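You operate a simulated robot arm through the tools that you are given. There is no shell and no other tool.

You are at the controls of a simulated robot arm. One attempt, no reset.

JOB
Run the wiper board's window shut and wipe the finger marks off it.
Fine: window knob back to off before the wipe; use the green rag and put it back; leave the board's other switches as they are; leave the red supply knob. What is to be rubbed or washed off counts as gone when no trace of it is left.

The check looks at the end state, three seconds after you hand in, the way a careful person would. Anything else that was tipped, shoved, dropped, spilled or broken makes it a failure.

ROBOT AND FRAMES
A 6-joint arm with a two-finger gripper, fixed in place. Base frame: the origin is at the foot of the arm, x ahead of it, y to its left, z up. Readings come in mm, degrees, newtons and seconds.
Its first joint turns from -166.0 to 166.0 degrees. Payload 3.43 kg.
The tool frame sits at the grasp point between the pads (the TCP): z along the fingers, y along the line on which they close. The tips reach 20 mm beyond it. Largest opening 190 mm; the body of the gripper starts 248 mm behind the TCP.
Orientation is that of the tool frame in the base frame, as [roll, pitch, yaw] about the fixed x, y, z axes, in that order (R = Rz(yaw) Ry(pitch) Rx(roll)). With the fingers straight down and closing along the base's y, the tool's x points along the base's -x, its y along +y and its z along -z.

CONTROLS
- The arm moves only by the tool servo_tool. Its argument "rows" is a list that holds one entry, the list of rows, each a list of 6 numbers: the shift along the tool's x, y, z in mm, then the turn, a rotation vector about the tool's x, y, z in degrees. In form: [[[x, y, z, ax, ay, az], ...]]. A call has 1 to 20 rows; each row shifts and turns the commanded pose from where the row before left it, along the tool's axes as they then stand. "fingers" is the gripper command, from -1 (shut) to 1 (fully open), values between in proportion, set as the call begins (left out, the last holds). Each row takes 0.2 s and may step no farther than 50 mm and 8.6 degrees from the row before; otherwise, or with a gripper value out of range, the whole call is refused. A pose out of reach is approached as far as the arm can. The call stops where the force on the tool passes 50 N (or 10 N more than at its start, if that is more) or the arm is blocked; 0.2 s more then pass. The fingers move at their own pace (about 45 mm/s each) and stop on an object; they squeeze with about 40 N. The grip force told is the motor's: it shows also when the fingers shut on nothing. Time passes only in rows, and 0.2 s behind the last, so rows that do not move let the fingers close. The reply holds the time, the measured pose of the TCP, the force on the tool along the base axes, the opening and the grip force, in the units named above and with some noise, with the torque about the TCP (base axes, N m) and any sound that the robot's microphone picked up.
- Cameras (640 x 400 px; columns grow to the right, rows downward): "scene" is fixed at [63.8, -659.7, 1812.3]; the picture's right is [0.48, -0.88, 0.00], its down [-0.50, -0.27, -0.82] and it looks along [0.72, 0.39, -0.57] (base axes); focal length 359 px, centre (320, 200). "wrist" rides on the gripper at [71, -8, -288] in the tool frame; the picture's right is [0.12, 0.99, 0.00], its down [-0.96, 0.12, -0.25] and it looks along [-0.25, 0.03, 0.97] (tool axes); focal length 261 px, centre (320, 200). There is no depth. A picture from a camera that has moved, and an enlarged one, comes with that camera's place and axes in the base frame and with its lens. The place of the scene camera against the robot may be out by one fixed shift of up to 25 mm in any direction.
- get_image(camera): a new picture of that camera. The clock stands still meanwhile.
- move_column(by): slides the trunk up (or, below 0, down) by that many mm; the arm rides with it, the base frame stays. It gives what a move gives, with no picture.
- enlarge(camera, box): a new picture of the part [left, top, right, bottom] of that camera's present view, enlarged. The clock stands still meanwhile.
- hand_in(): hands the job in; it is judged then, once.

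Places have to be worked out from the pictures, the camera data and where the tool is seen. Open the gripper and draw the arm clear of the work before you hand the job in, unless the task says otherwise.

The tools are called after "Emit:" as name(argument=value, ...) on one line, values as JSON. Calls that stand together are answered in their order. servo_tool: Moves the arm, as the interface text tells. Its arguments: {"type":"object","properties":{"rows":{"type":"array"},"fingers":{"type":"number"}},"required":["rows"]} The other tools are called the same way: move_column (by) slides the trunk up or down; get_image (camera) takes a picture; enlarge (camera, box) takes an enlarged picture of a part of a camera's view; hand_in () hands the job in.

At the start:

```text
t: 0.0
tcp_pos: [574.1, 129.5, 1354.6]
orientation: [179.8, 0.3, -180.0]
force: [0.3, -1.3, -0.3]
ft_torque: [0.01, -0.04, -0.01]
opening: 189.8
finger_force: 0.0
trunk travel left (down, up): [-175.0, 65.0]
```

scene: 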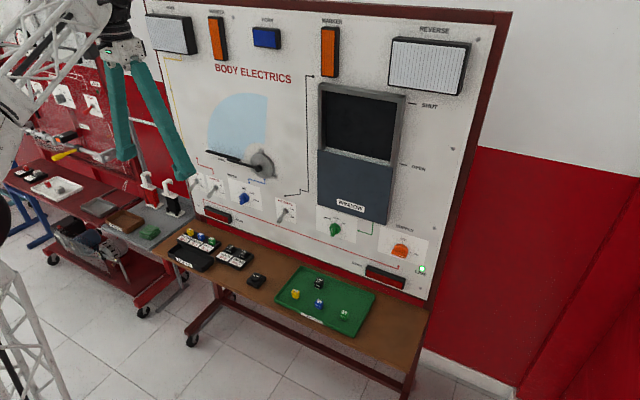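
wrist: 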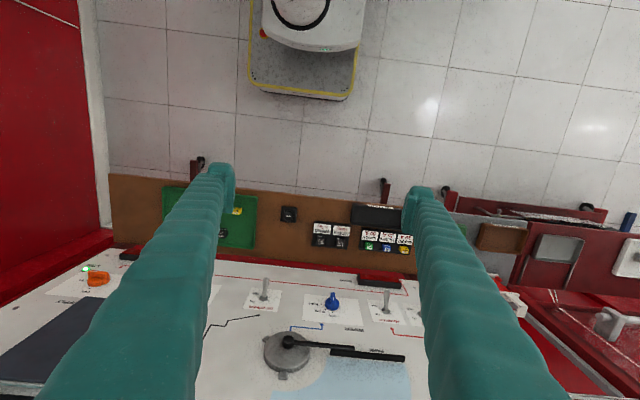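

I'll look at the board and the benches closely before moving anything.

Emit:
enlarge(camera="scene", box=[290, 70, 480, 190])

Emit:
enlarge(camera="scene", box=[270, 180, 450, 300])

Emit:
enlarge(camera="scene", box=[90, 160, 270, 280])

Emit:
enlarge(camera="scene", box=[180, 150, 340, 250])

Emit:
enlarge(camera="scene", box=[0, 80, 160, 220])

```text
3.33 times, centred on (385, 130) of scene
camera zoom: at [63.8, -659.7, 1812.3], right [0.48, -0.88, 0.0], down [-0.5, -0.27, -0.82], along [0.72, 0.39, -0.57], focal length 1198 px, centre (103, 433)
```

zoom: 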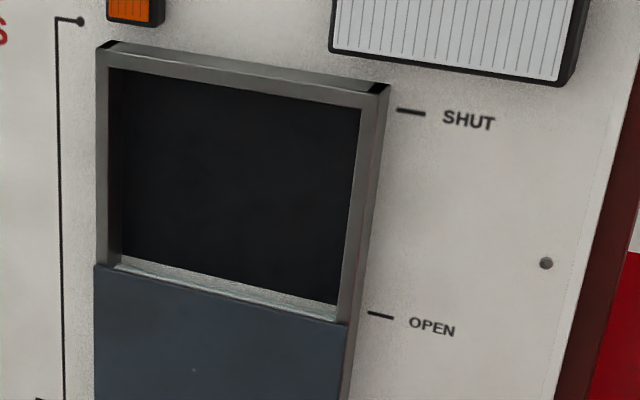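

```text
3.33 times, centred on (360, 240) of scene
camera zoom: at [63.8, -659.7, 1812.3], right [0.48, -0.88, 0.0], down [-0.5, -0.27, -0.82], along [0.72, 0.39, -0.57], focal length 1198 px, centre (187, 67)
```

zoom: 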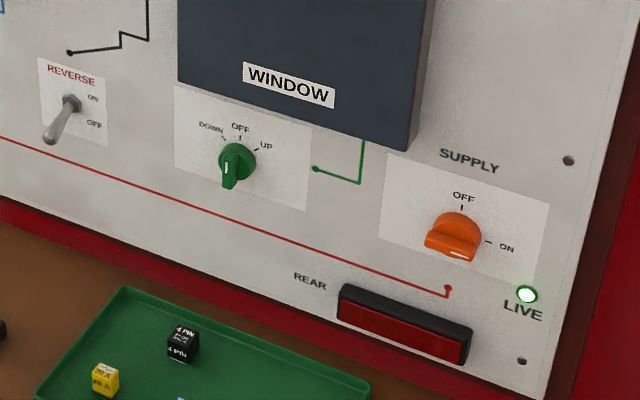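

```text
3.33 times, centred on (180, 220) of scene
camera zoom: at [63.8, -659.7, 1812.3], right [0.48, -0.88, 0.0], down [-0.5, -0.27, -0.82], along [0.72, 0.39, -0.57], focal length 1198 px, centre (787, 133)
```

zoom: 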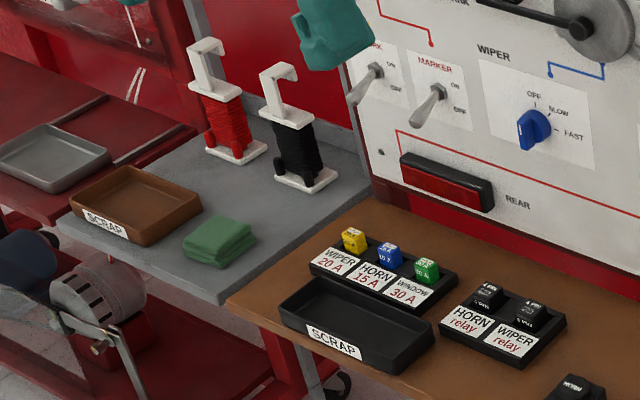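

```text
4.00 times, centred on (260, 200) of scene
camera zoom: at [63.8, -659.7, 1812.3], right [0.48, -0.88, 0.0], down [-0.5, -0.27, -0.82], along [0.72, 0.39, -0.57], focal length 1437 px, centre (560, 200)
```

zoom: 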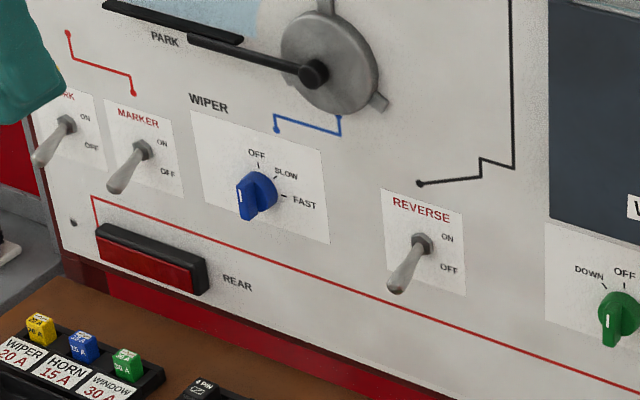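

```text
2.86 times, centred on (80, 150) of scene
camera zoom: at [63.8, -659.7, 1812.3], right [0.48, -0.88, 0.0], down [-0.5, -0.27, -0.82], along [0.72, 0.39, -0.57], focal length 1027 px, centre (1006, 343)
```

zoom: 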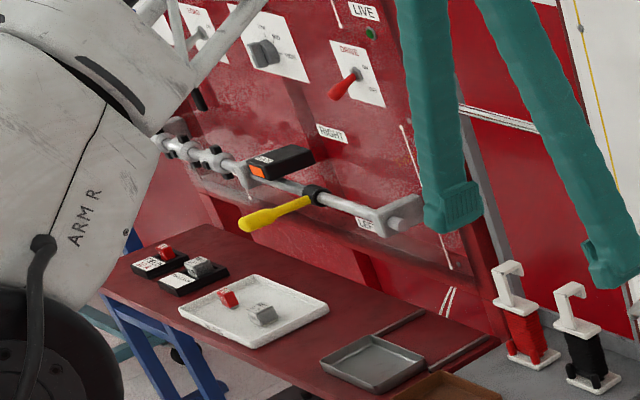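

The board stands roughly at x≈1000 facing the robot. The green WINDOW knob is near (975, -230, 985) and points to OFF, and the supply is on. I'll move the tool to the right in front of the window section, staying clear of the board.

Emit:
servo_tool(rows=[[[-10, -45, 0, 0, 0, 0], [-10, -45, 0, 0, 0, 0], [-10, -45, 0, 0, 0, 0], [-10, -45, 0, 0, 0, 0], [-10, -45, 0, 0, 0, 0], [-10, -45, 0, 0, 0, 0], [-10, -45, 0, 0, 0, 0], [-10, -45, 0, 0, 0, 0]]])

Emit:
servo_tool(rows=[[[0, 0, 0, 0, -8.2, 0], [0, 0, 0, 0, -8.2, 0], [0, 0, 0, 0, -8.2, 0], [0, 0, 0, 0, -8.2, 0], [0, 0, 0, 0, -8.2, 0], [0, 0, 0, 0, -8.0, 0]]])

Emit:
get_image(camera="wrist")

Emit:
get_image(camera="scene")

```text
t: 1.8
tcp_pos: [650.9, -231.1, 1335.5]
orientation: [-179.9, 0.9, 179.9]
force: [-0.2, 1.3, 0.3]
ft_torque: [-0.16, -0.11, 0.0]
opening: 189.9
finger_force: 0.0
out of reach, approached as far as the arm can: row 6, 7, 8
trunk travel left (down, up): [-175.0, 65.0]
```

```text
t: 3.4
tcp_pos: [674.8, -249.0, 1300.5]
orientation: [176.8, 46.8, 177.7]
force: [-1.2, 1.0, 1.6]
ft_torque: [-0.07, -0.09, -0.05]
opening: 190.1
finger_force: 0.1
trunk travel left (down, up): [-175.0, 65.0]
stopped in row 6: the arm was blocked; the commanded pose is now the measured one
```

```text
taken
camera wrist: at [417.2, -263.8, 1444.6], right [-0.08, 1.0, -0.05], down [0.48, 0.08, 0.88], along [0.88, 0.05, -0.48], focal length 261 px, centre (320, 200)
```

wrist: 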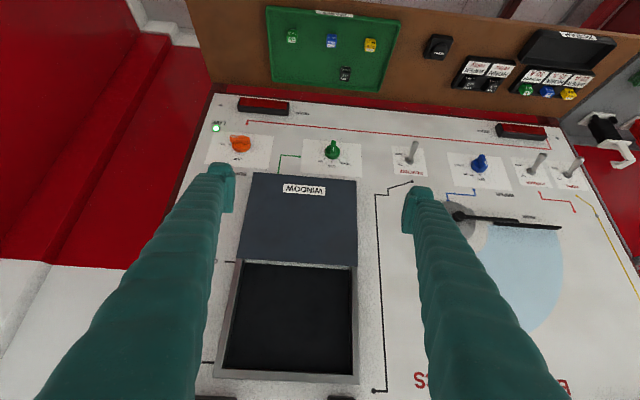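

```text
taken
```

scene: 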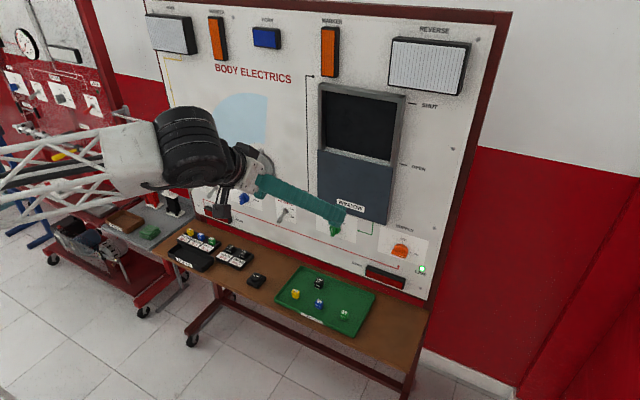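

The wrist view confirms the board at about x≈1000, with the green knob front near (982, -200, 982). I'll lower the tool and then finish turning it to point straight at the board.

Emit:
servo_tool(rows=[[[29, 0, 27, 0, 0, 0], [29, 0, 27, 0, 0, 0], [29, 0, 27, 0, 0, 0], [29, 0, 27, 0, 0, 0], [29, 0, 27, 0, 0, 0], [29, 0, 27, 0, 0, 0], [0, 0, 0, 0, -8, 0], [0, 0, 0, 0, -8, 0], [0, 0, 0, 0, -8, 0], [0, 0, 0, 0, -8, 0], [0, 0, 0, 0, -8, 0]]])

Emit:
get_image(camera="wrist")

Emit:
get_image(camera="scene")

```text
t: 5.8
tcp_pos: [696.3, -266.0, 1106.4]
orientation: [148.9, 86.7, 149.2]
force: [-0.7, 0.9, 0.6]
ft_torque: [0.0, 0.16, -0.26]
opening: 189.7
finger_force: 0.2
out of reach, approached as far as the arm can: row 10, 11
trunk travel left (down, up): [-175.0, 65.0]
```

```text
taken
camera wrist: at [403.5, -275.2, 1050.5], right [-0.01, 1.0, -0.09], down [-0.2, 0.08, 0.98], along [0.98, 0.03, 0.2], focal length 261 px, centre (320, 200)
```

wrist: 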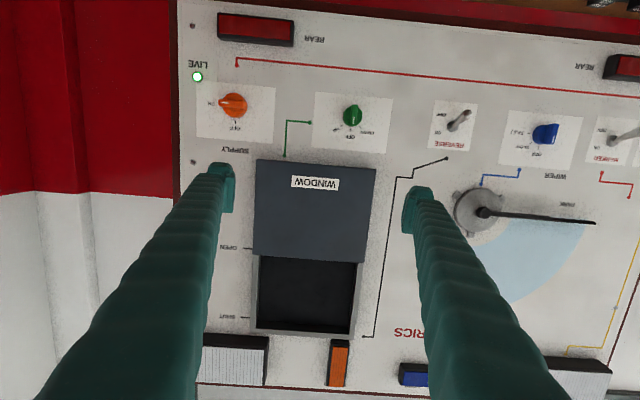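

```text
taken
```

scene: 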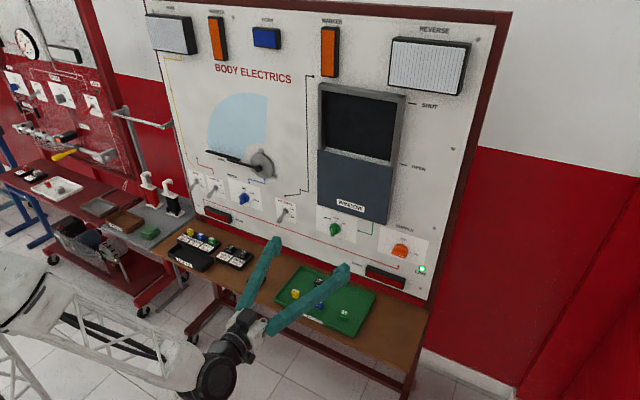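

The tool is now practically level and facing the board, with all forces near zero. I'll zoom on the knob in both views to see its grip ridge.

Emit:
enlarge(camera="wrist", box=[300, 80, 400, 160])

Emit:
enlarge(camera="scene", box=[315, 205, 365, 245])

Emit:
enlarge(camera="wrist", box=[240, 150, 380, 340])

```text
5.00 times, centred on (350, 120) of wrist
camera zoom: at [403.5, -275.2, 1050.5], right [-0.01, 1.0, -0.09], down [-0.2, 0.08, 0.98], along [0.98, 0.03, 0.2], focal length 1303 px, centre (170, 600)
```

zoom: 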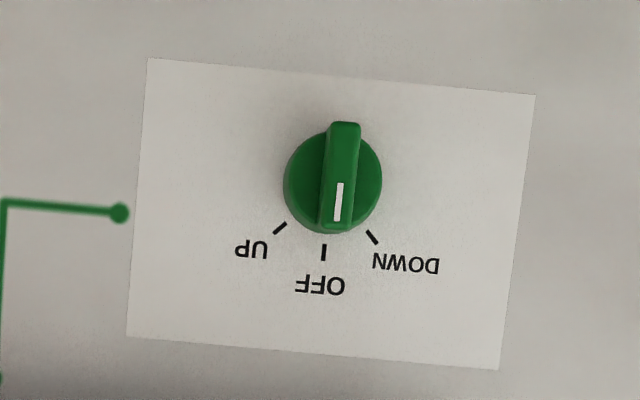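

```text
10.00 times, centred on (340, 225) of scene
camera zoom: at [63.8, -659.7, 1812.3], right [0.48, -0.88, 0.0], down [-0.5, -0.27, -0.82], along [0.72, 0.39, -0.57], focal length 3593 px, centre (120, -50)
```

zoom: 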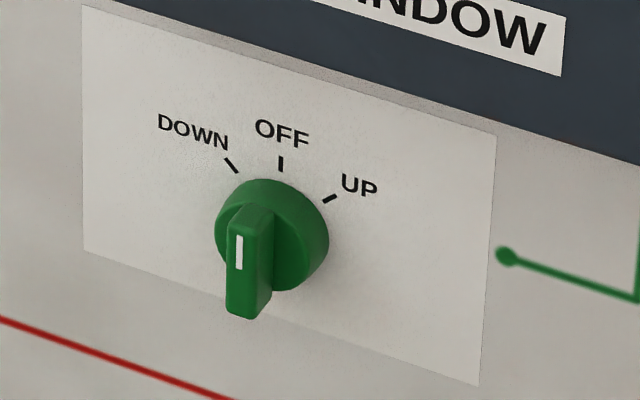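

```text
2.11 times, centred on (310, 245) of wrist
camera zoom: at [403.5, -275.2, 1050.5], right [-0.01, 1.0, -0.09], down [-0.2, 0.08, 0.98], along [0.98, 0.03, 0.2], focal length 549 px, centre (341, 105)
```

zoom: 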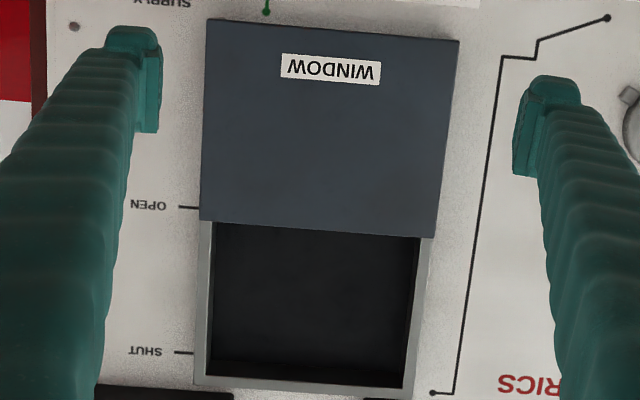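

The knob is a 42 mm disc with a vertical ridge about 14 mm wide and 44 mm long, and UP lies about 50° clockwise of OFF. I'll part-close the fingers and line up with the ridge, stopping short of it.

Emit:
servo_tool(rows=[[[23.5, 11.5, 38.3, 0, 0, 0], [23.5, 11.5, 38.3, 0, 0, 0], [23.5, 11.5, 38.3, 0, 0, 0], [23.5, 11.5, 38.3, 0, 0, 0], [23.5, 11.5, 38.3, 0, -2.8, -1.7], [0, 0, 0, 0, 0, 0]]], fingers=-0.3)

Emit:
get_image(camera="wrist")

Emit:
get_image(camera="scene")

```text
t: 7.2
tcp_pos: [882.8, -211.5, 985.4]
orientation: [28.1, 89.7, 28.2]
force: [-0.5, -0.3, -0.6]
ft_torque: [0.0, 0.01, -0.01]
opening: 66.7
finger_force: 0.1
out of reach, approached as far as the arm can: row 1
trunk travel left (down, up): [-175.0, 65.0]
```

```text
taken
camera wrist: at [595.3, -219.4, 913.5], right [0.0, 0.99, -0.12], down [-0.25, 0.11, 0.96], along [0.97, 0.03, 0.25], focal length 261 px, centre (320, 200)
```

wrist: 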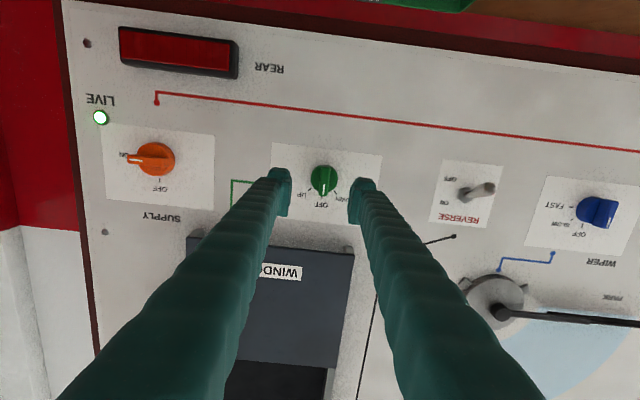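

```text
taken
```

scene: 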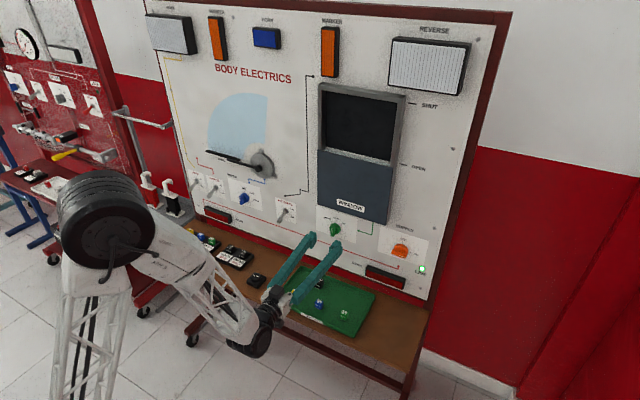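

The tool is square to the board now. The knob axis is at about y=-205, z=982, and the board face is at x≈988 (from the LED). I'll advance to x≈950 so that the tips straddle the ridge, then check.

Emit:
servo_tool(rows=[[[1, 2.2, 15, 0, 0, 0], [1, 2.2, 15, 0, 0, 0], [1, 2.1, 15, 0, 0, 0], [0, 0, 15, 0, 0, 0], [0, 0, 7, 0, 0, 0], [0, 0, 0, 0, 0, 0]]])

Emit:
enlarge(camera="wrist", box=[240, 100, 400, 220])

Emit:
enlarge(camera="scene", box=[290, 195, 380, 255])

```text
t: 8.6
tcp_pos: [951.3, -205.2, 982.7]
orientation: [33.9, 89.8, 34.0]
force: [-0.1, 0.3, -1.2]
ft_torque: [-0.02, 0.0, -0.01]
opening: 66.4
finger_force: 0.1
trunk travel left (down, up): [-175.0, 65.0]
```

```text
3.33 times, centred on (320, 160) of wrist
camera zoom: at [663.9, -213.6, 910.3], right [0.0, 0.99, -0.12], down [-0.25, 0.11, 0.96], along [0.97, 0.03, 0.25], focal length 869 px, centre (320, 333)
```

zoom: 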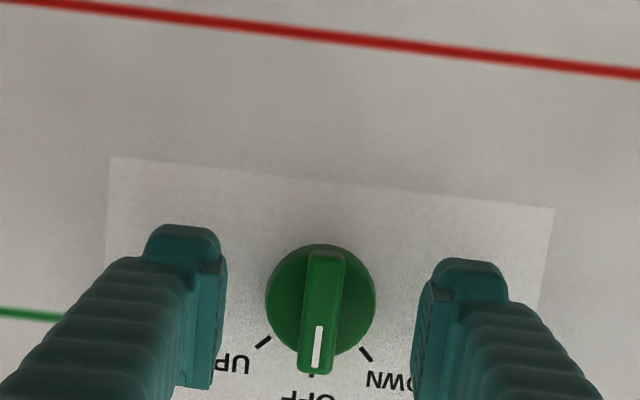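

```text
6.67 times, centred on (335, 225) of scene
camera zoom: at [63.8, -659.7, 1812.3], right [0.48, -0.88, 0.0], down [-0.5, -0.27, -0.82], along [0.72, 0.39, -0.57], focal length 2396 px, centre (220, 33)
```

zoom: 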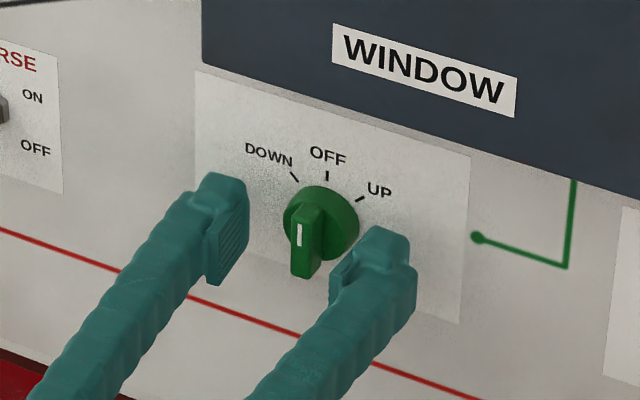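

The fingers straddle the ridge evenly with light readings, so I'll close on it.

Emit:
servo_tool(rows=[[[0, 0, 0, 0, 0, 0], [0, 0, 0, 0, 0, 0], [0, 0, 0, 0, 0, 0], [0, 0, 0, 0, 0, 0], [0, 0, 0, 0, 0, 0]]], fingers=-1)

Emit:
enlarge(camera="wrist", box=[240, 100, 400, 220])

Emit:
enlarge(camera="scene", box=[290, 195, 380, 255])

```text
t: 9.8
tcp_pos: [952.5, -205.8, 981.5]
orientation: [34.5, 89.8, 34.7]
force: [0.2, -0.8, 0.2]
ft_torque: [-0.02, 0.02, -0.01]
opening: 12.0
finger_force: 45.0
trunk travel left (down, up): [-175.0, 65.0]
```

```text
3.33 times, centred on (320, 160) of wrist
camera zoom: at [663.9, -213.6, 910.3], right [0.0, 0.99, -0.12], down [-0.25, 0.11, 0.96], along [0.97, 0.03, 0.25], focal length 869 px, centre (320, 333)
```

zoom: 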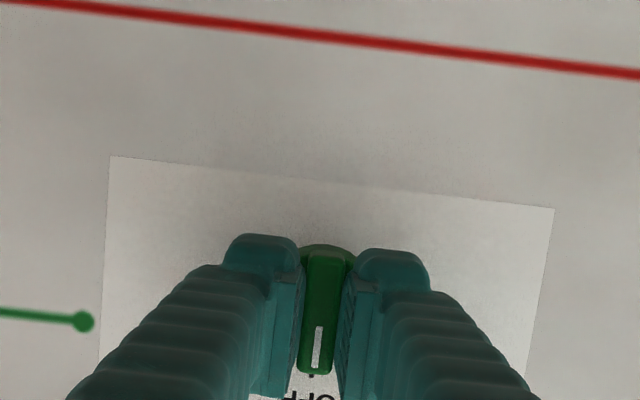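

```text
6.67 times, centred on (335, 225) of scene
camera zoom: at [63.8, -659.7, 1812.3], right [0.48, -0.88, 0.0], down [-0.5, -0.27, -0.82], along [0.72, 0.39, -0.57], focal length 2396 px, centre (220, 33)
```

zoom: 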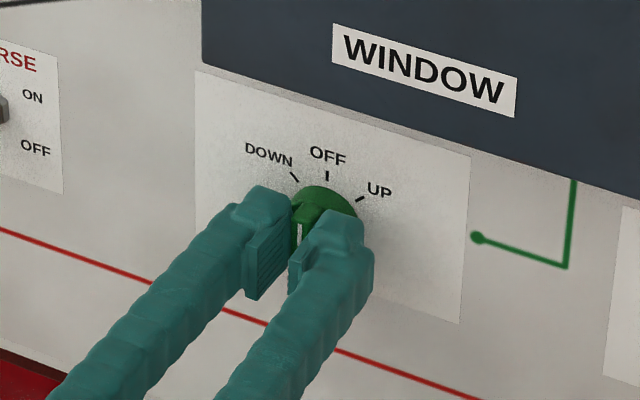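

The ridge is gripped (opening 12 mm, 45 N). Now I'll turn it clockwise 45°, as seen facing the board, to UP.

Emit:
servo_tool(rows=[[[0, 0, 0, 0, 0, 7.5], [0, 0, 0, 0, 0, 7.5], [0, 0, 0, 0, 0, 7.5], [0, 0, 0, 0, 0, 7.5], [0, 0, 0, 0, 0, 7.5], [0, 0, 0, 0, 0, 7.5], [0, 0, 0, 0, 0, 0]]])

Emit:
get_image(camera="scene")

Emit:
get_image(camera="wrist")

```text
t: 11.4
tcp_pos: [951.6, -205.7, 981.4]
orientation: [89.8, 44.7, 89.8]
force: [4.8, -33.9, -11.1]
ft_torque: [-0.21, -0.15, -0.48]
opening: 12.0
finger_force: 45.2
trunk travel left (down, up): [-175.0, 65.0]
```

```text
taken
```

scene: 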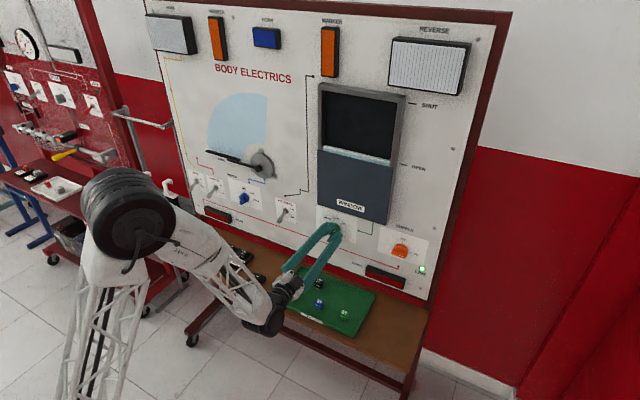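

```text
taken
camera wrist: at [663.8, -161.6, 925.0], right [0.0, 0.78, 0.62], down [-0.25, -0.6, 0.76], along [0.97, -0.16, 0.2], focal length 261 px, centre (320, 200)
```

wrist: 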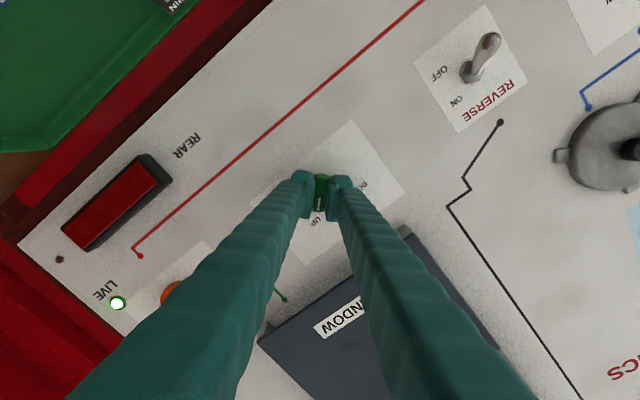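

The glass has started rising. There's a side load of about 34 N, so I'll ease the tool a millimetre that way and wait.

Emit:
servo_tool(rows=[[[-0.5, -0.9, 0, 0, 0, 0], [0, 0, 0, 0, 0, 0], [0, 0, 0, 0, 0, 0], [0, 0, 0, 0, 0, 0], [0, 0, 0, 0, 0, 0]]])

Emit:
enlarge(camera="scene", box=[300, 70, 440, 190])

```text
t: 12.6
tcp_pos: [951.9, -205.6, 981.9]
orientation: [89.7, 44.7, 89.7]
force: [6.4, -34.9, -4.3]
ft_torque: [-0.12, -0.02, -0.31]
opening: 11.7
finger_force: 45.1
trunk travel left (down, up): [-175.0, 65.0]
```

```text
3.33 times, centred on (370, 130) of scene
camera zoom: at [63.8, -659.7, 1812.3], right [0.48, -0.88, 0.0], down [-0.5, -0.27, -0.82], along [0.72, 0.39, -0.57], focal length 1198 px, centre (153, 433)
```

zoom: 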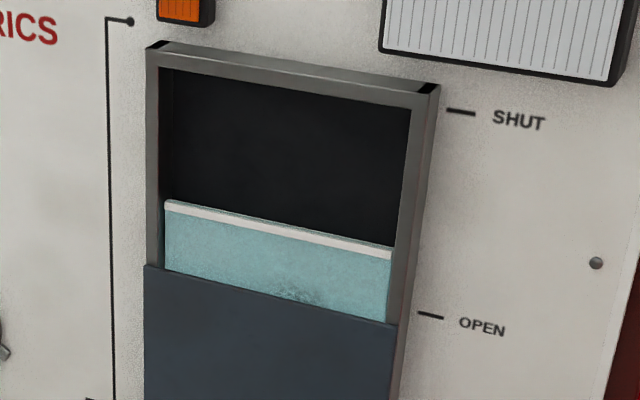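

The glass is about a third up and a smudge is appearing. I'll keep waiting in short steps.

Emit:
servo_tool(rows=[[[0, 0, 0, 0, 0, 0], [0, 0, 0, 0, 0, 0], [0, 0, 0, 0, 0, 0], [0, 0, 0, 0, 0, 0], [0, 0, 0, 0, 0, 0], [0, 0, 0, 0, 0, 0]]])

Emit:
enlarge(camera="scene", box=[300, 70, 440, 190])

```text
t: 14.0
tcp_pos: [951.1, -205.8, 980.1]
orientation: [89.8, 44.8, 89.8]
force: [7.3, -34.5, -2.4]
ft_torque: [-0.12, -0.02, -0.31]
opening: 11.8
finger_force: 45.6
trunk travel left (down, up): [-175.0, 65.0]
```

```text
3.33 times, centred on (370, 130) of scene
camera zoom: at [63.8, -659.7, 1812.3], right [0.48, -0.88, 0.0], down [-0.5, -0.27, -0.82], along [0.72, 0.39, -0.57], focal length 1198 px, centre (153, 433)
```

zoom: 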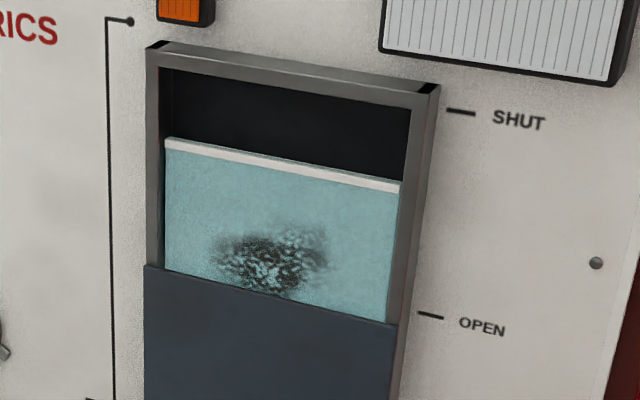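

The glass is rising steadily, with about 60–70 px of the enlarged view left, or roughly 1.5 s. I'll wait again.

Emit:
servo_tool(rows=[[[0, 0, 0, 0, 0, 0], [0, 0, 0, 0, 0, 0], [0, 0, 0, 0, 0, 0], [0, 0, 0, 0, 0, 0], [0, 0, 0, 0, 0, 0], [0, 0, 0, 0, 0, 0], [0, 0, 0, 0, 0, 0]]])

Emit:
enlarge(camera="scene", box=[300, 70, 440, 190])

```text
t: 15.6
tcp_pos: [952.4, -205.2, 981.3]
orientation: [89.9, 44.9, 89.8]
force: [8.0, -33.0, -1.7]
ft_torque: [-0.1, 0.01, -0.23]
opening: 12.0
finger_force: 45.0
trunk travel left (down, up): [-175.0, 65.0]
```

```text
3.33 times, centred on (370, 130) of scene
camera zoom: at [63.8, -659.7, 1812.3], right [0.48, -0.88, 0.0], down [-0.5, -0.27, -0.82], along [0.72, 0.39, -0.57], focal length 1198 px, centre (153, 433)
```

zoom: 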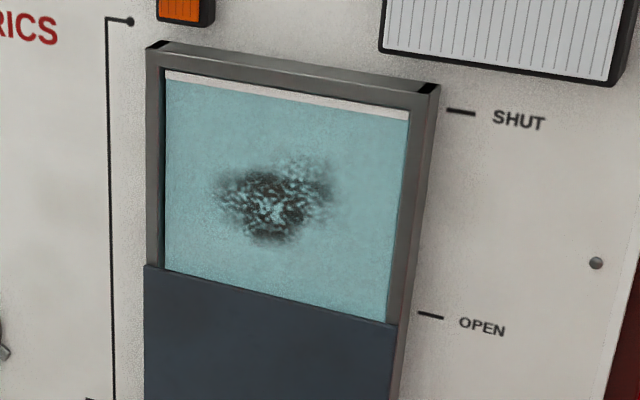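

Nearly shut, so I'll wait a little longer to see whether it has stopped at the top.

Emit:
servo_tool(rows=[[[0, 0, 0, 0, 0, 0], [0, 0, 0, 0, 0, 0]]])

Emit:
enlarge(camera="scene", box=[300, 70, 440, 190])

```text
t: 16.2
tcp_pos: [950.8, -206.7, 980.1]
orientation: [89.8, 44.8, 89.7]
force: [7.0, -32.9, -2.8]
ft_torque: [-0.15, 0.0, -0.26]
opening: 11.9
finger_force: 44.7
trunk travel left (down, up): [-175.0, 65.0]
```

```text
3.33 times, centred on (370, 130) of scene
camera zoom: at [63.8, -659.7, 1812.3], right [0.48, -0.88, 0.0], down [-0.5, -0.27, -0.82], along [0.72, 0.39, -0.57], focal length 1198 px, centre (153, 433)
```

zoom: 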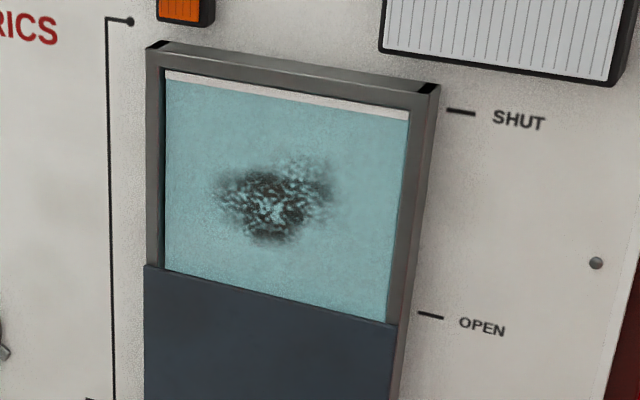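

The glass has stopped at the top, so the window is shut. I'll turn the knob back 45° to OFF.

Emit:
servo_tool(rows=[[[0, 0, 0, 0, 0, -7.5], [0, 0, 0, 0, 0, -7.5], [0, 0, 0, 0, 0, -7.5], [0, 0, 0, 0, 0, -7.5], [0, 0, 0, 0, 0, -7.5], [0, 0, 0, 0, 0, -7.5], [0, 0, 0, 0, 0, 0]]])

Emit:
enlarge(camera="wrist", box=[240, 100, 400, 220])

Emit:
enlarge(camera="scene", box=[290, 70, 440, 270])

```text
t: 17.8
tcp_pos: [951.2, -204.4, 982.1]
orientation: [42.1, 89.8, 42.1]
force: [-26.1, -28.2, -9.2]
ft_torque: [-0.05, 0.07, -0.21]
opening: 12.1
finger_force: 45.0
trunk travel left (down, up): [-175.0, 65.0]
```

```text
3.33 times, centred on (320, 160) of wrist
camera zoom: at [663.7, -213.3, 910.1], right [0.0, 0.99, -0.12], down [-0.25, 0.11, 0.96], along [0.97, 0.03, 0.25], focal length 869 px, centre (320, 333)
```

zoom: 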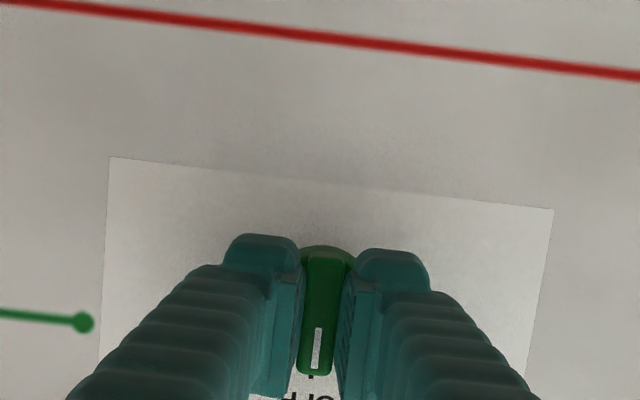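

```text
2.00 times, centred on (365, 170) of scene
camera zoom: at [63.8, -659.7, 1812.3], right [0.48, -0.88, 0.0], down [-0.5, -0.27, -0.82], along [0.72, 0.39, -0.57], focal length 719 px, centre (230, 260)
```

zoom: 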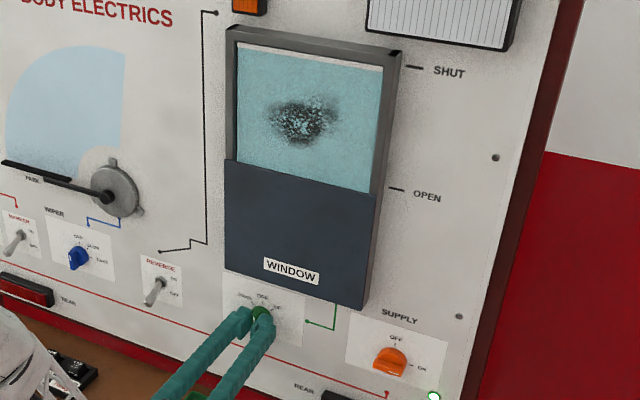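

The ridge is vertical again at OFF and the glass is staying up. I'll open the fingers and back straight out.

Emit:
servo_tool(rows=[[[0, 0, 0, 0, 0, 0], [0, 0, 0, 0, 0, 0], [0, 0, 0, 0, 0, 0], [0, 0, -10, 0, 0, 0], [0, 0, -30, 0, 0, 0], [0, 0, -40, 0, 0, 0], [0, 0, -40, 0, 0, 0], [0, 0, 0, 0, 0, 0]]], fingers=-0.3)

Emit:
get_image(camera="wrist")

Emit:
enlarge(camera="scene", box=[290, 70, 440, 270])

```text
t: 19.6
tcp_pos: [858.4, -216.1, 989.4]
orientation: [79.1, 89.9, 79.4]
force: [-0.4, -0.5, -0.4]
ft_torque: [0.0, 0.01, -0.03]
opening: 66.5
finger_force: 0.0
out of reach, approached as far as the arm can: row 7
trunk travel left (down, up): [-175.0, 65.0]
```

```text
taken
camera wrist: at [570.3, -225.4, 918.9], right [0.0, 0.99, -0.12], down [-0.25, 0.11, 0.96], along [0.97, 0.03, 0.25], focal length 261 px, centre (320, 200)
```

wrist: 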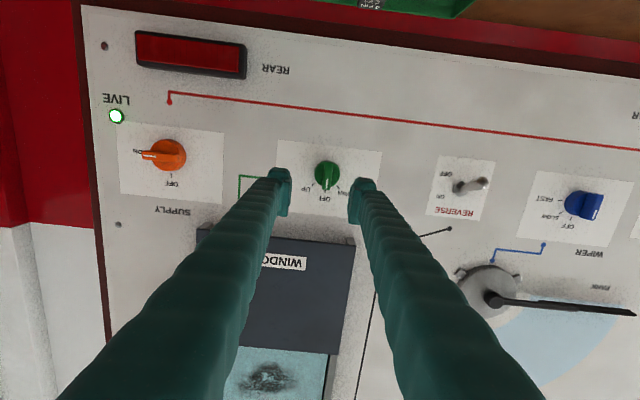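

```text
2.00 times, centred on (365, 170) of scene
camera zoom: at [63.8, -659.7, 1812.3], right [0.48, -0.88, 0.0], down [-0.5, -0.27, -0.82], along [0.72, 0.39, -0.57], focal length 719 px, centre (230, 260)
```

zoom: 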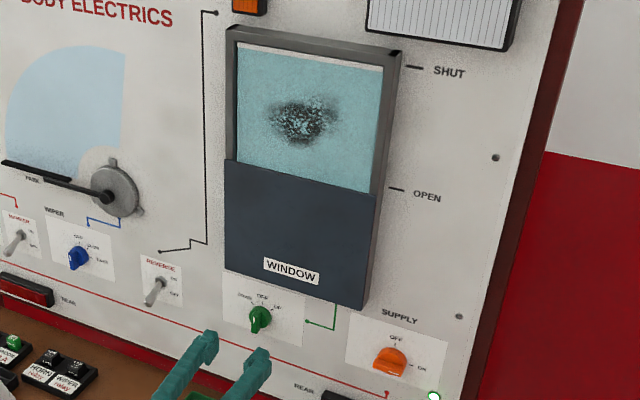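

Emit:
enlarge(camera="scene", box=[310, 200, 360, 240])

Emit:
enlarge(camera="wrist", box=[280, 140, 380, 220])

Emit:
enlarge(camera="scene", box=[80, 160, 240, 280])

```text
10.00 times, centred on (335, 220) of scene
camera zoom: at [63.8, -659.7, 1812.3], right [0.48, -0.88, 0.0], down [-0.5, -0.27, -0.82], along [0.72, 0.39, -0.57], focal length 3593 px, centre (170, 0)
```

zoom: 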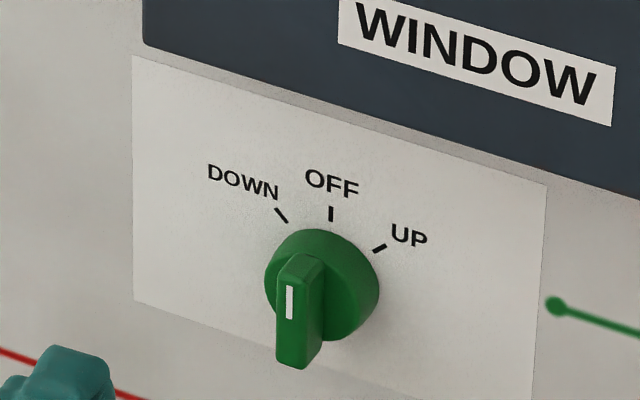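

```text
5.00 times, centred on (330, 180) of wrist
camera zoom: at [570.3, -225.4, 918.9], right [0.0, 0.99, -0.12], down [-0.25, 0.11, 0.96], along [0.97, 0.03, 0.25], focal length 1303 px, centre (270, 300)
```

zoom: 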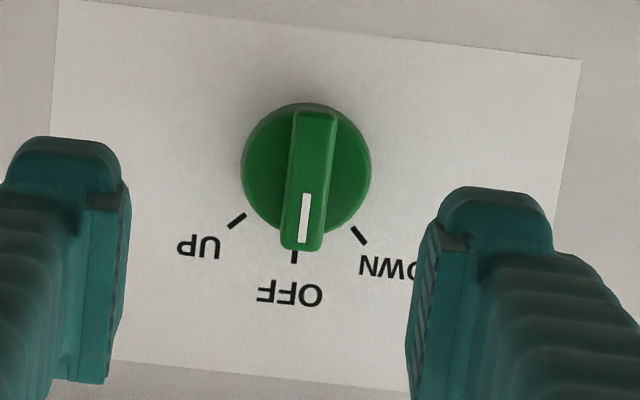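

```text
3.33 times, centred on (160, 220) of scene
camera zoom: at [63.8, -659.7, 1812.3], right [0.48, -0.88, 0.0], down [-0.5, -0.27, -0.82], along [0.72, 0.39, -0.57], focal length 1198 px, centre (853, 133)
```

zoom: 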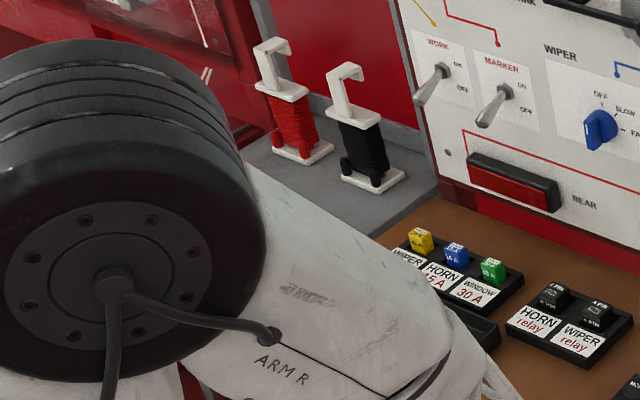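

The knob points squarely at OFF, and the other switches are unchanged. I'll swing the tool back to pointing down while retreating up and away from the board, then head left to the green rag, which I judge to be near (743, 554, 830).

Emit:
servo_tool(rows=[[[-10, 0, -15, 0, 8.2, 0], [-8, 0, -16, 0, 8.2, 0], [-5, 0, -17, 0, 8.2, 0], [-3, 0, -18, 0, 8.2, 0], [0, 0, -18, 0, 8.2, 0], [2, 0, -18, 0, 8.2, 0], [5, 0, -17, 0, 8.2, 0], [7, 0, -16, 0, 8.2, 0], [9, 0, -15, 0, 8.2, 0], [12, 0, -13, 0, 8.2, 0], [13, 0, -12, 0, 8, 0]]])

Emit:
get_image(camera="wrist")

Emit:
get_image(camera="scene")

```text
t: 22.0
tcp_pos: [692.3, -217.1, 1096.9]
orientation: [179.8, 0.0, 180.0]
force: [-1.2, -0.2, 1.3]
ft_torque: [0.01, -0.19, -0.02]
opening: 66.4
finger_force: 0.0
trunk travel left (down, up): [-175.0, 65.0]
```

```text
taken
camera wrist: at [621.5, -226.7, 1385.1], right [-0.12, 0.99, 0.0], down [0.96, 0.12, 0.25], along [0.25, 0.03, -0.97], focal length 261 px, centre (320, 200)
```

wrist: 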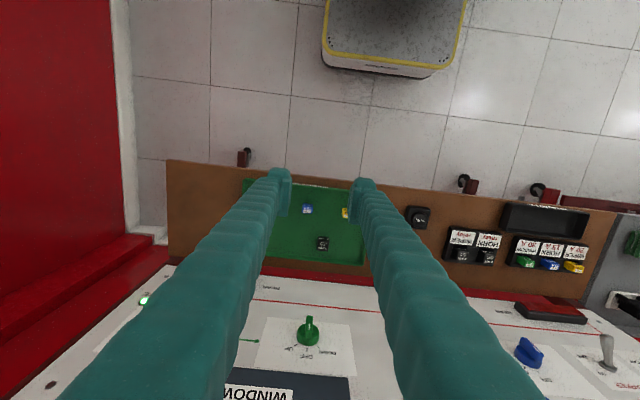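

```text
taken
```

scene: 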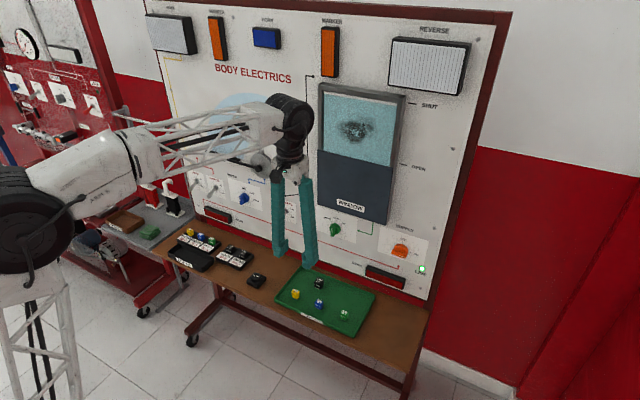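

All clear. The rag is just visible at the right edge of the wrist view, so I'll travel left at this height for a better look.

Emit:
servo_tool(rows=[[[0, 48, 0, 0, 0, 0], [0, 48, 0, 0, 0, 0], [0, 48, 0, 0, 0, 0], [0, 48, 0, 0, 0, 0], [0, 48, 0, 0, 0, 0], [0, 48, 0, 0, 0, 0], [0, 48, 0, 0, 0, 0], [0, 48, 0, 0, 0, 0], [0, 48, 0, 0, 0, 0], [0, 48, 0, 0, 0, 0], [0, 48, 0, 0, 0, 0], [0, 48, 0, 0, 0, 0], [0, 48, 0, 0, 0, 0]]])

Emit:
get_image(camera="wrist")

Emit:
get_image(camera="scene")

```text
t: 24.8
tcp_pos: [694.7, 404.9, 1091.1]
orientation: [179.9, 0.2, 180.0]
force: [-0.8, 0.2, 0.1]
ft_torque: [0.18, -0.01, 0.01]
opening: 66.4
finger_force: 0.0
trunk travel left (down, up): [-175.0, 65.0]
```

```text
taken
camera wrist: at [621.6, 396.2, 1378.3], right [-0.12, 0.99, 0.0], down [0.96, 0.11, 0.25], along [0.25, 0.03, -0.97], focal length 261 px, centre (320, 200)
```

wrist: 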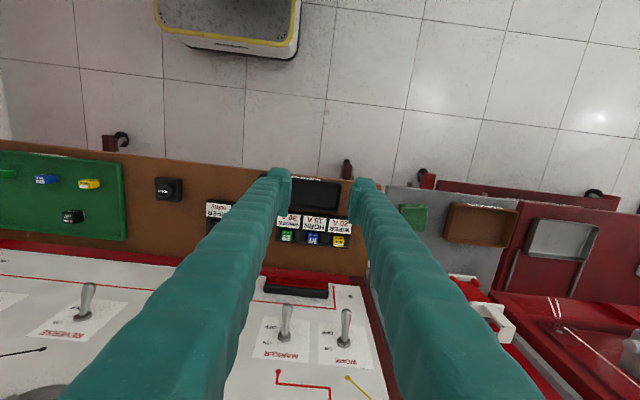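

```text
taken
```

scene: 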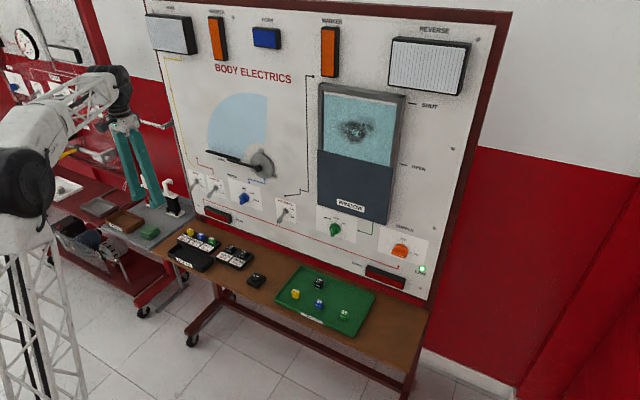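

The combined views put the rag near (803, 660, 740), farther out and lower than I first guessed. I'll move closer above it for a better fix.

Emit:
servo_tool(rows=[[[-5, 40, 20, 0, 0, 0], [-5, 40, 20, 0, 0, 0], [-5, 40, 20, 0, 0, 0], [-5, 40, 20, 0, 0, 0], [0, 0, 0, 0, 0, 0]]], fingers=0.2)

Emit:
get_image(camera="wrist")

Emit:
enlarge(camera="scene", box=[80, 160, 240, 280])

```text
t: 26.0
tcp_pos: [718.1, 566.2, 1015.4]
orientation: [179.9, 0.1, 180.0]
force: [0.3, 0.8, -0.6]
ft_torque: [-0.06, 0.01, 0.03]
opening: 114.1
finger_force: 0.1
trunk travel left (down, up): [-175.0, 65.0]
```

```text
taken
camera wrist: at [646.0, 556.9, 1303.3], right [-0.12, 0.99, 0.0], down [0.96, 0.12, 0.25], along [0.25, 0.03, -0.97], focal length 261 px, centre (320, 200)
```

wrist: 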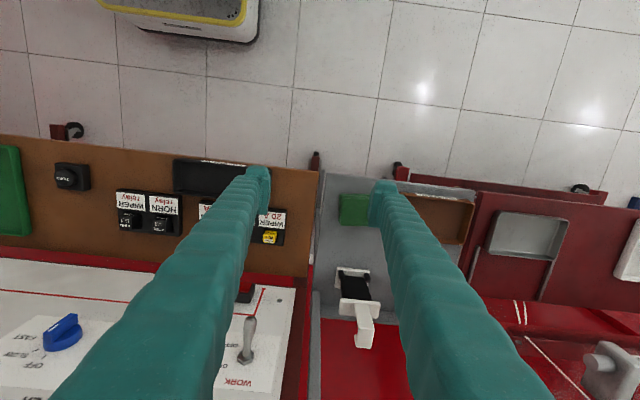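

```text
3.33 times, centred on (160, 220) of scene
camera zoom: at [63.8, -659.7, 1812.3], right [0.48, -0.88, 0.0], down [-0.5, -0.27, -0.82], along [0.72, 0.39, -0.57], focal length 1198 px, centre (853, 133)
```

zoom: 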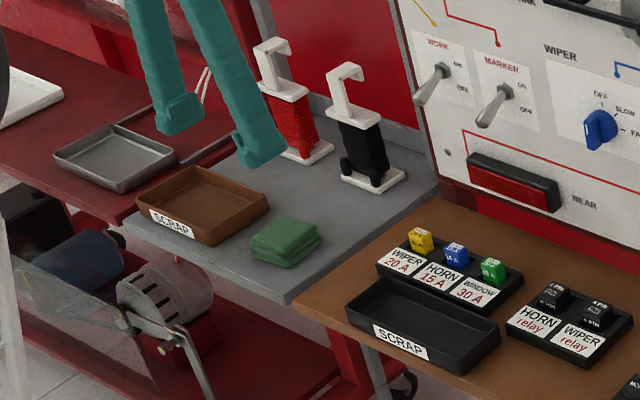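

The rag fix repeats at about (804, 660, 740), beyond the straight-down reach. I'll tilt the tool 20° forward about the base y axis, so the pads still close along y, and hover above it.

Emit:
servo_tool(rows=[[[0, 0, 0, 0, -6.7, 0], [0, 0, 0, 0, -6.7, 0], [0, 0, 0, 0, -6.6, 0], [-7, 23.5, 33.4, 0, 0, 0], [-7, 23.5, 33.4, 0, 0, 0], [-7, 23.5, 33.4, 0, 0, 0], [0, 20, 0, 0, 0, 0], [0, 0, 0, 0, 0, 0]]], fingers=0.1)

Emit:
get_image(camera="wrist")

Emit:
enlarge(camera="scene", box=[80, 160, 240, 280])

```text
t: 27.8
tcp_pos: [769.0, 657.5, 931.8]
orientation: [179.9, 20.2, 179.9]
force: [0.4, -0.2, 1.1]
ft_torque: [-0.02, -0.02, -0.03]
opening: 104.3
finger_force: 0.2
trunk travel left (down, up): [-175.0, 65.0]
```

```text
taken
camera wrist: at [602.9, 648.5, 1177.8], right [-0.11, 0.99, -0.04], down [0.82, 0.11, 0.56], along [0.56, 0.03, -0.82], focal length 261 px, centre (320, 200)
```

wrist: 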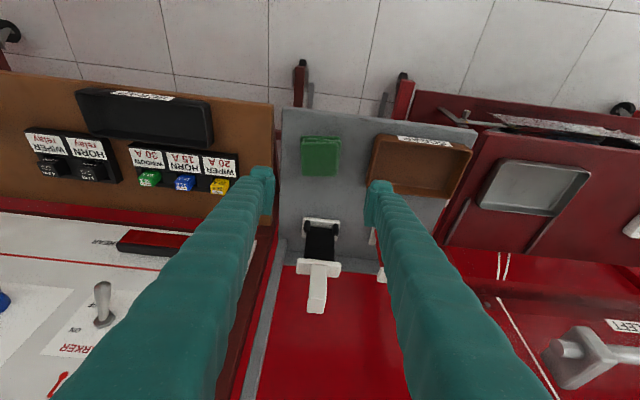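

```text
3.33 times, centred on (160, 220) of scene
camera zoom: at [63.8, -659.7, 1812.3], right [0.48, -0.88, 0.0], down [-0.5, -0.27, -0.82], along [0.72, 0.39, -0.57], focal length 1198 px, centre (853, 133)
```

zoom: 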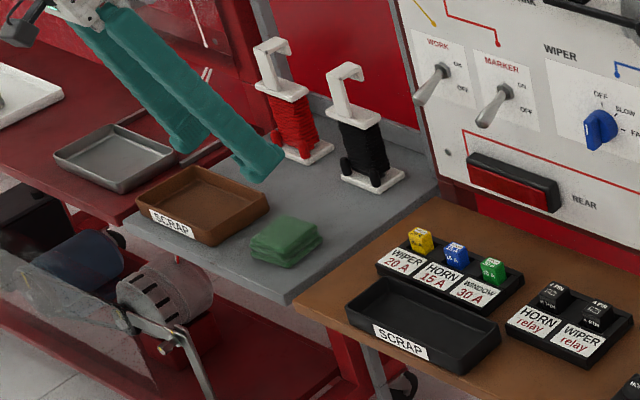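

The rag is clear between the fingers in this view, so I'll zoom for its edges and the gap to the scrap tray.

Emit:
enlarge(camera="wrist", box=[260, 100, 420, 200])

Emit:
enlarge(camera="scene", box=[120, 205, 184, 245])

```text
4.00 times, centred on (340, 150) of wrist
camera zoom: at [602.9, 648.5, 1177.8], right [-0.11, 0.99, -0.04], down [0.82, 0.11, 0.56], along [0.56, 0.03, -0.82], focal length 1043 px, centre (240, 400)
```

zoom: 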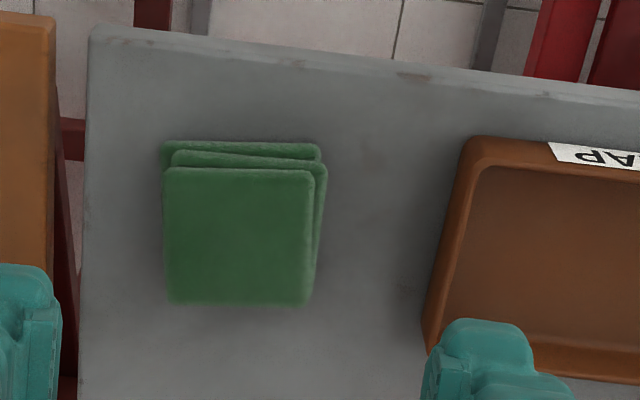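

```text
10.00 times, centred on (152, 225) of scene
camera zoom: at [63.8, -659.7, 1812.3], right [0.48, -0.88, 0.0], down [-0.5, -0.27, -0.82], along [0.72, 0.39, -0.57], focal length 3593 px, centre (2000, -50)
```

zoom: 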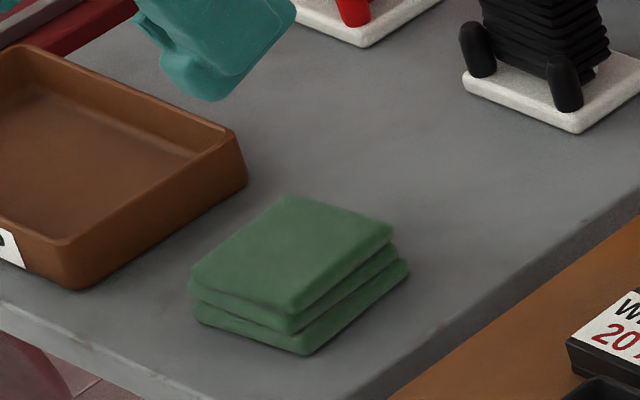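

The rag is a 70×70 mm, roughly 30 mm thick folded pad with its top centre at about (805, 655, 744). The scrap tray is about 90 mm to its left, which leaves room for the fingers. I'll descend to just above grasp height.

Emit:
servo_tool(rows=[[[4.7, -0.3, 32.8, 0, 0, 0], [4.7, -0.3, 32.8, 0, 0, 0], [4.7, -0.3, 32.8, 0, 0, 0], [4.7, -0.3, 32.8, 0, 0, 0], [2.3, -0.3, 16.4, 0, 0, 0], [0, 0, 0, 0, 0, 0]]], fingers=0.0)

Emit:
get_image(camera="wrist")

Emit:
enlarge(camera="scene", box=[100, 185, 196, 245])

```text
t: 29.2
tcp_pos: [799.2, 657.9, 786.6]
orientation: [179.9, 20.3, 180.0]
force: [-1.0, -0.6, -0.6]
ft_torque: [-0.02, 0.01, 0.01]
opening: 94.9
finger_force: 0.0
trunk travel left (down, up): [-175.0, 65.0]
```

```text
taken
camera wrist: at [632.9, 648.4, 1032.4], right [-0.11, 0.99, -0.04], down [0.82, 0.11, 0.56], along [0.56, 0.03, -0.82], focal length 261 px, centre (320, 200)
```

wrist: 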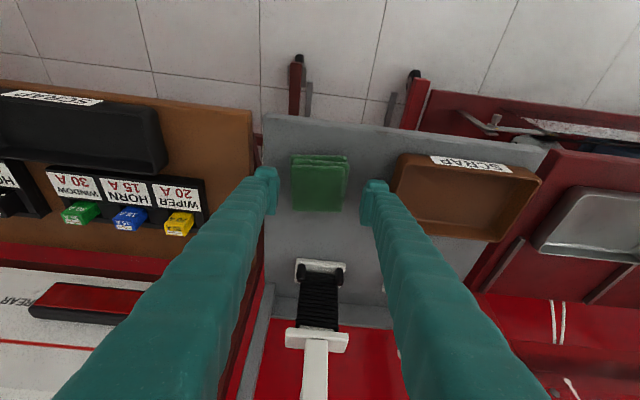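

```text
6.67 times, centred on (148, 215) of scene
camera zoom: at [63.8, -659.7, 1812.3], right [0.48, -0.88, 0.0], down [-0.5, -0.27, -0.82], along [0.72, 0.39, -0.57], focal length 2396 px, centre (1467, 100)
```

zoom: 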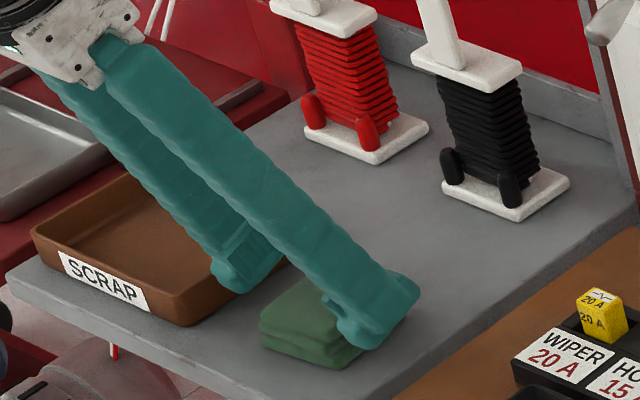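

Emit:
enlarge(camera="wrist", box=[240, 130, 400, 230])

```text
4.00 times, centred on (320, 180) of wrist
camera zoom: at [632.9, 648.4, 1032.4], right [-0.11, 0.99, -0.04], down [0.82, 0.11, 0.56], along [0.56, 0.03, -0.82], focal length 1043 px, centre (320, 280)
```

zoom: 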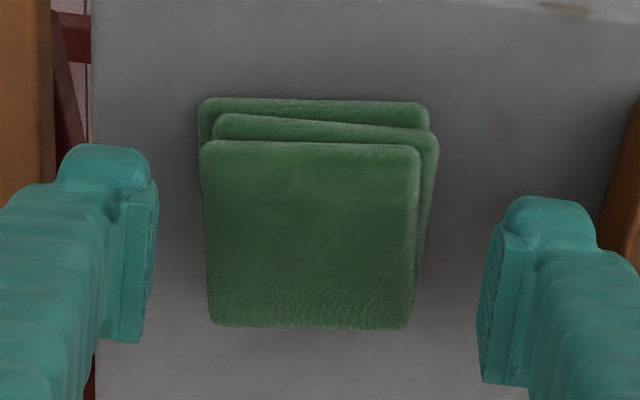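

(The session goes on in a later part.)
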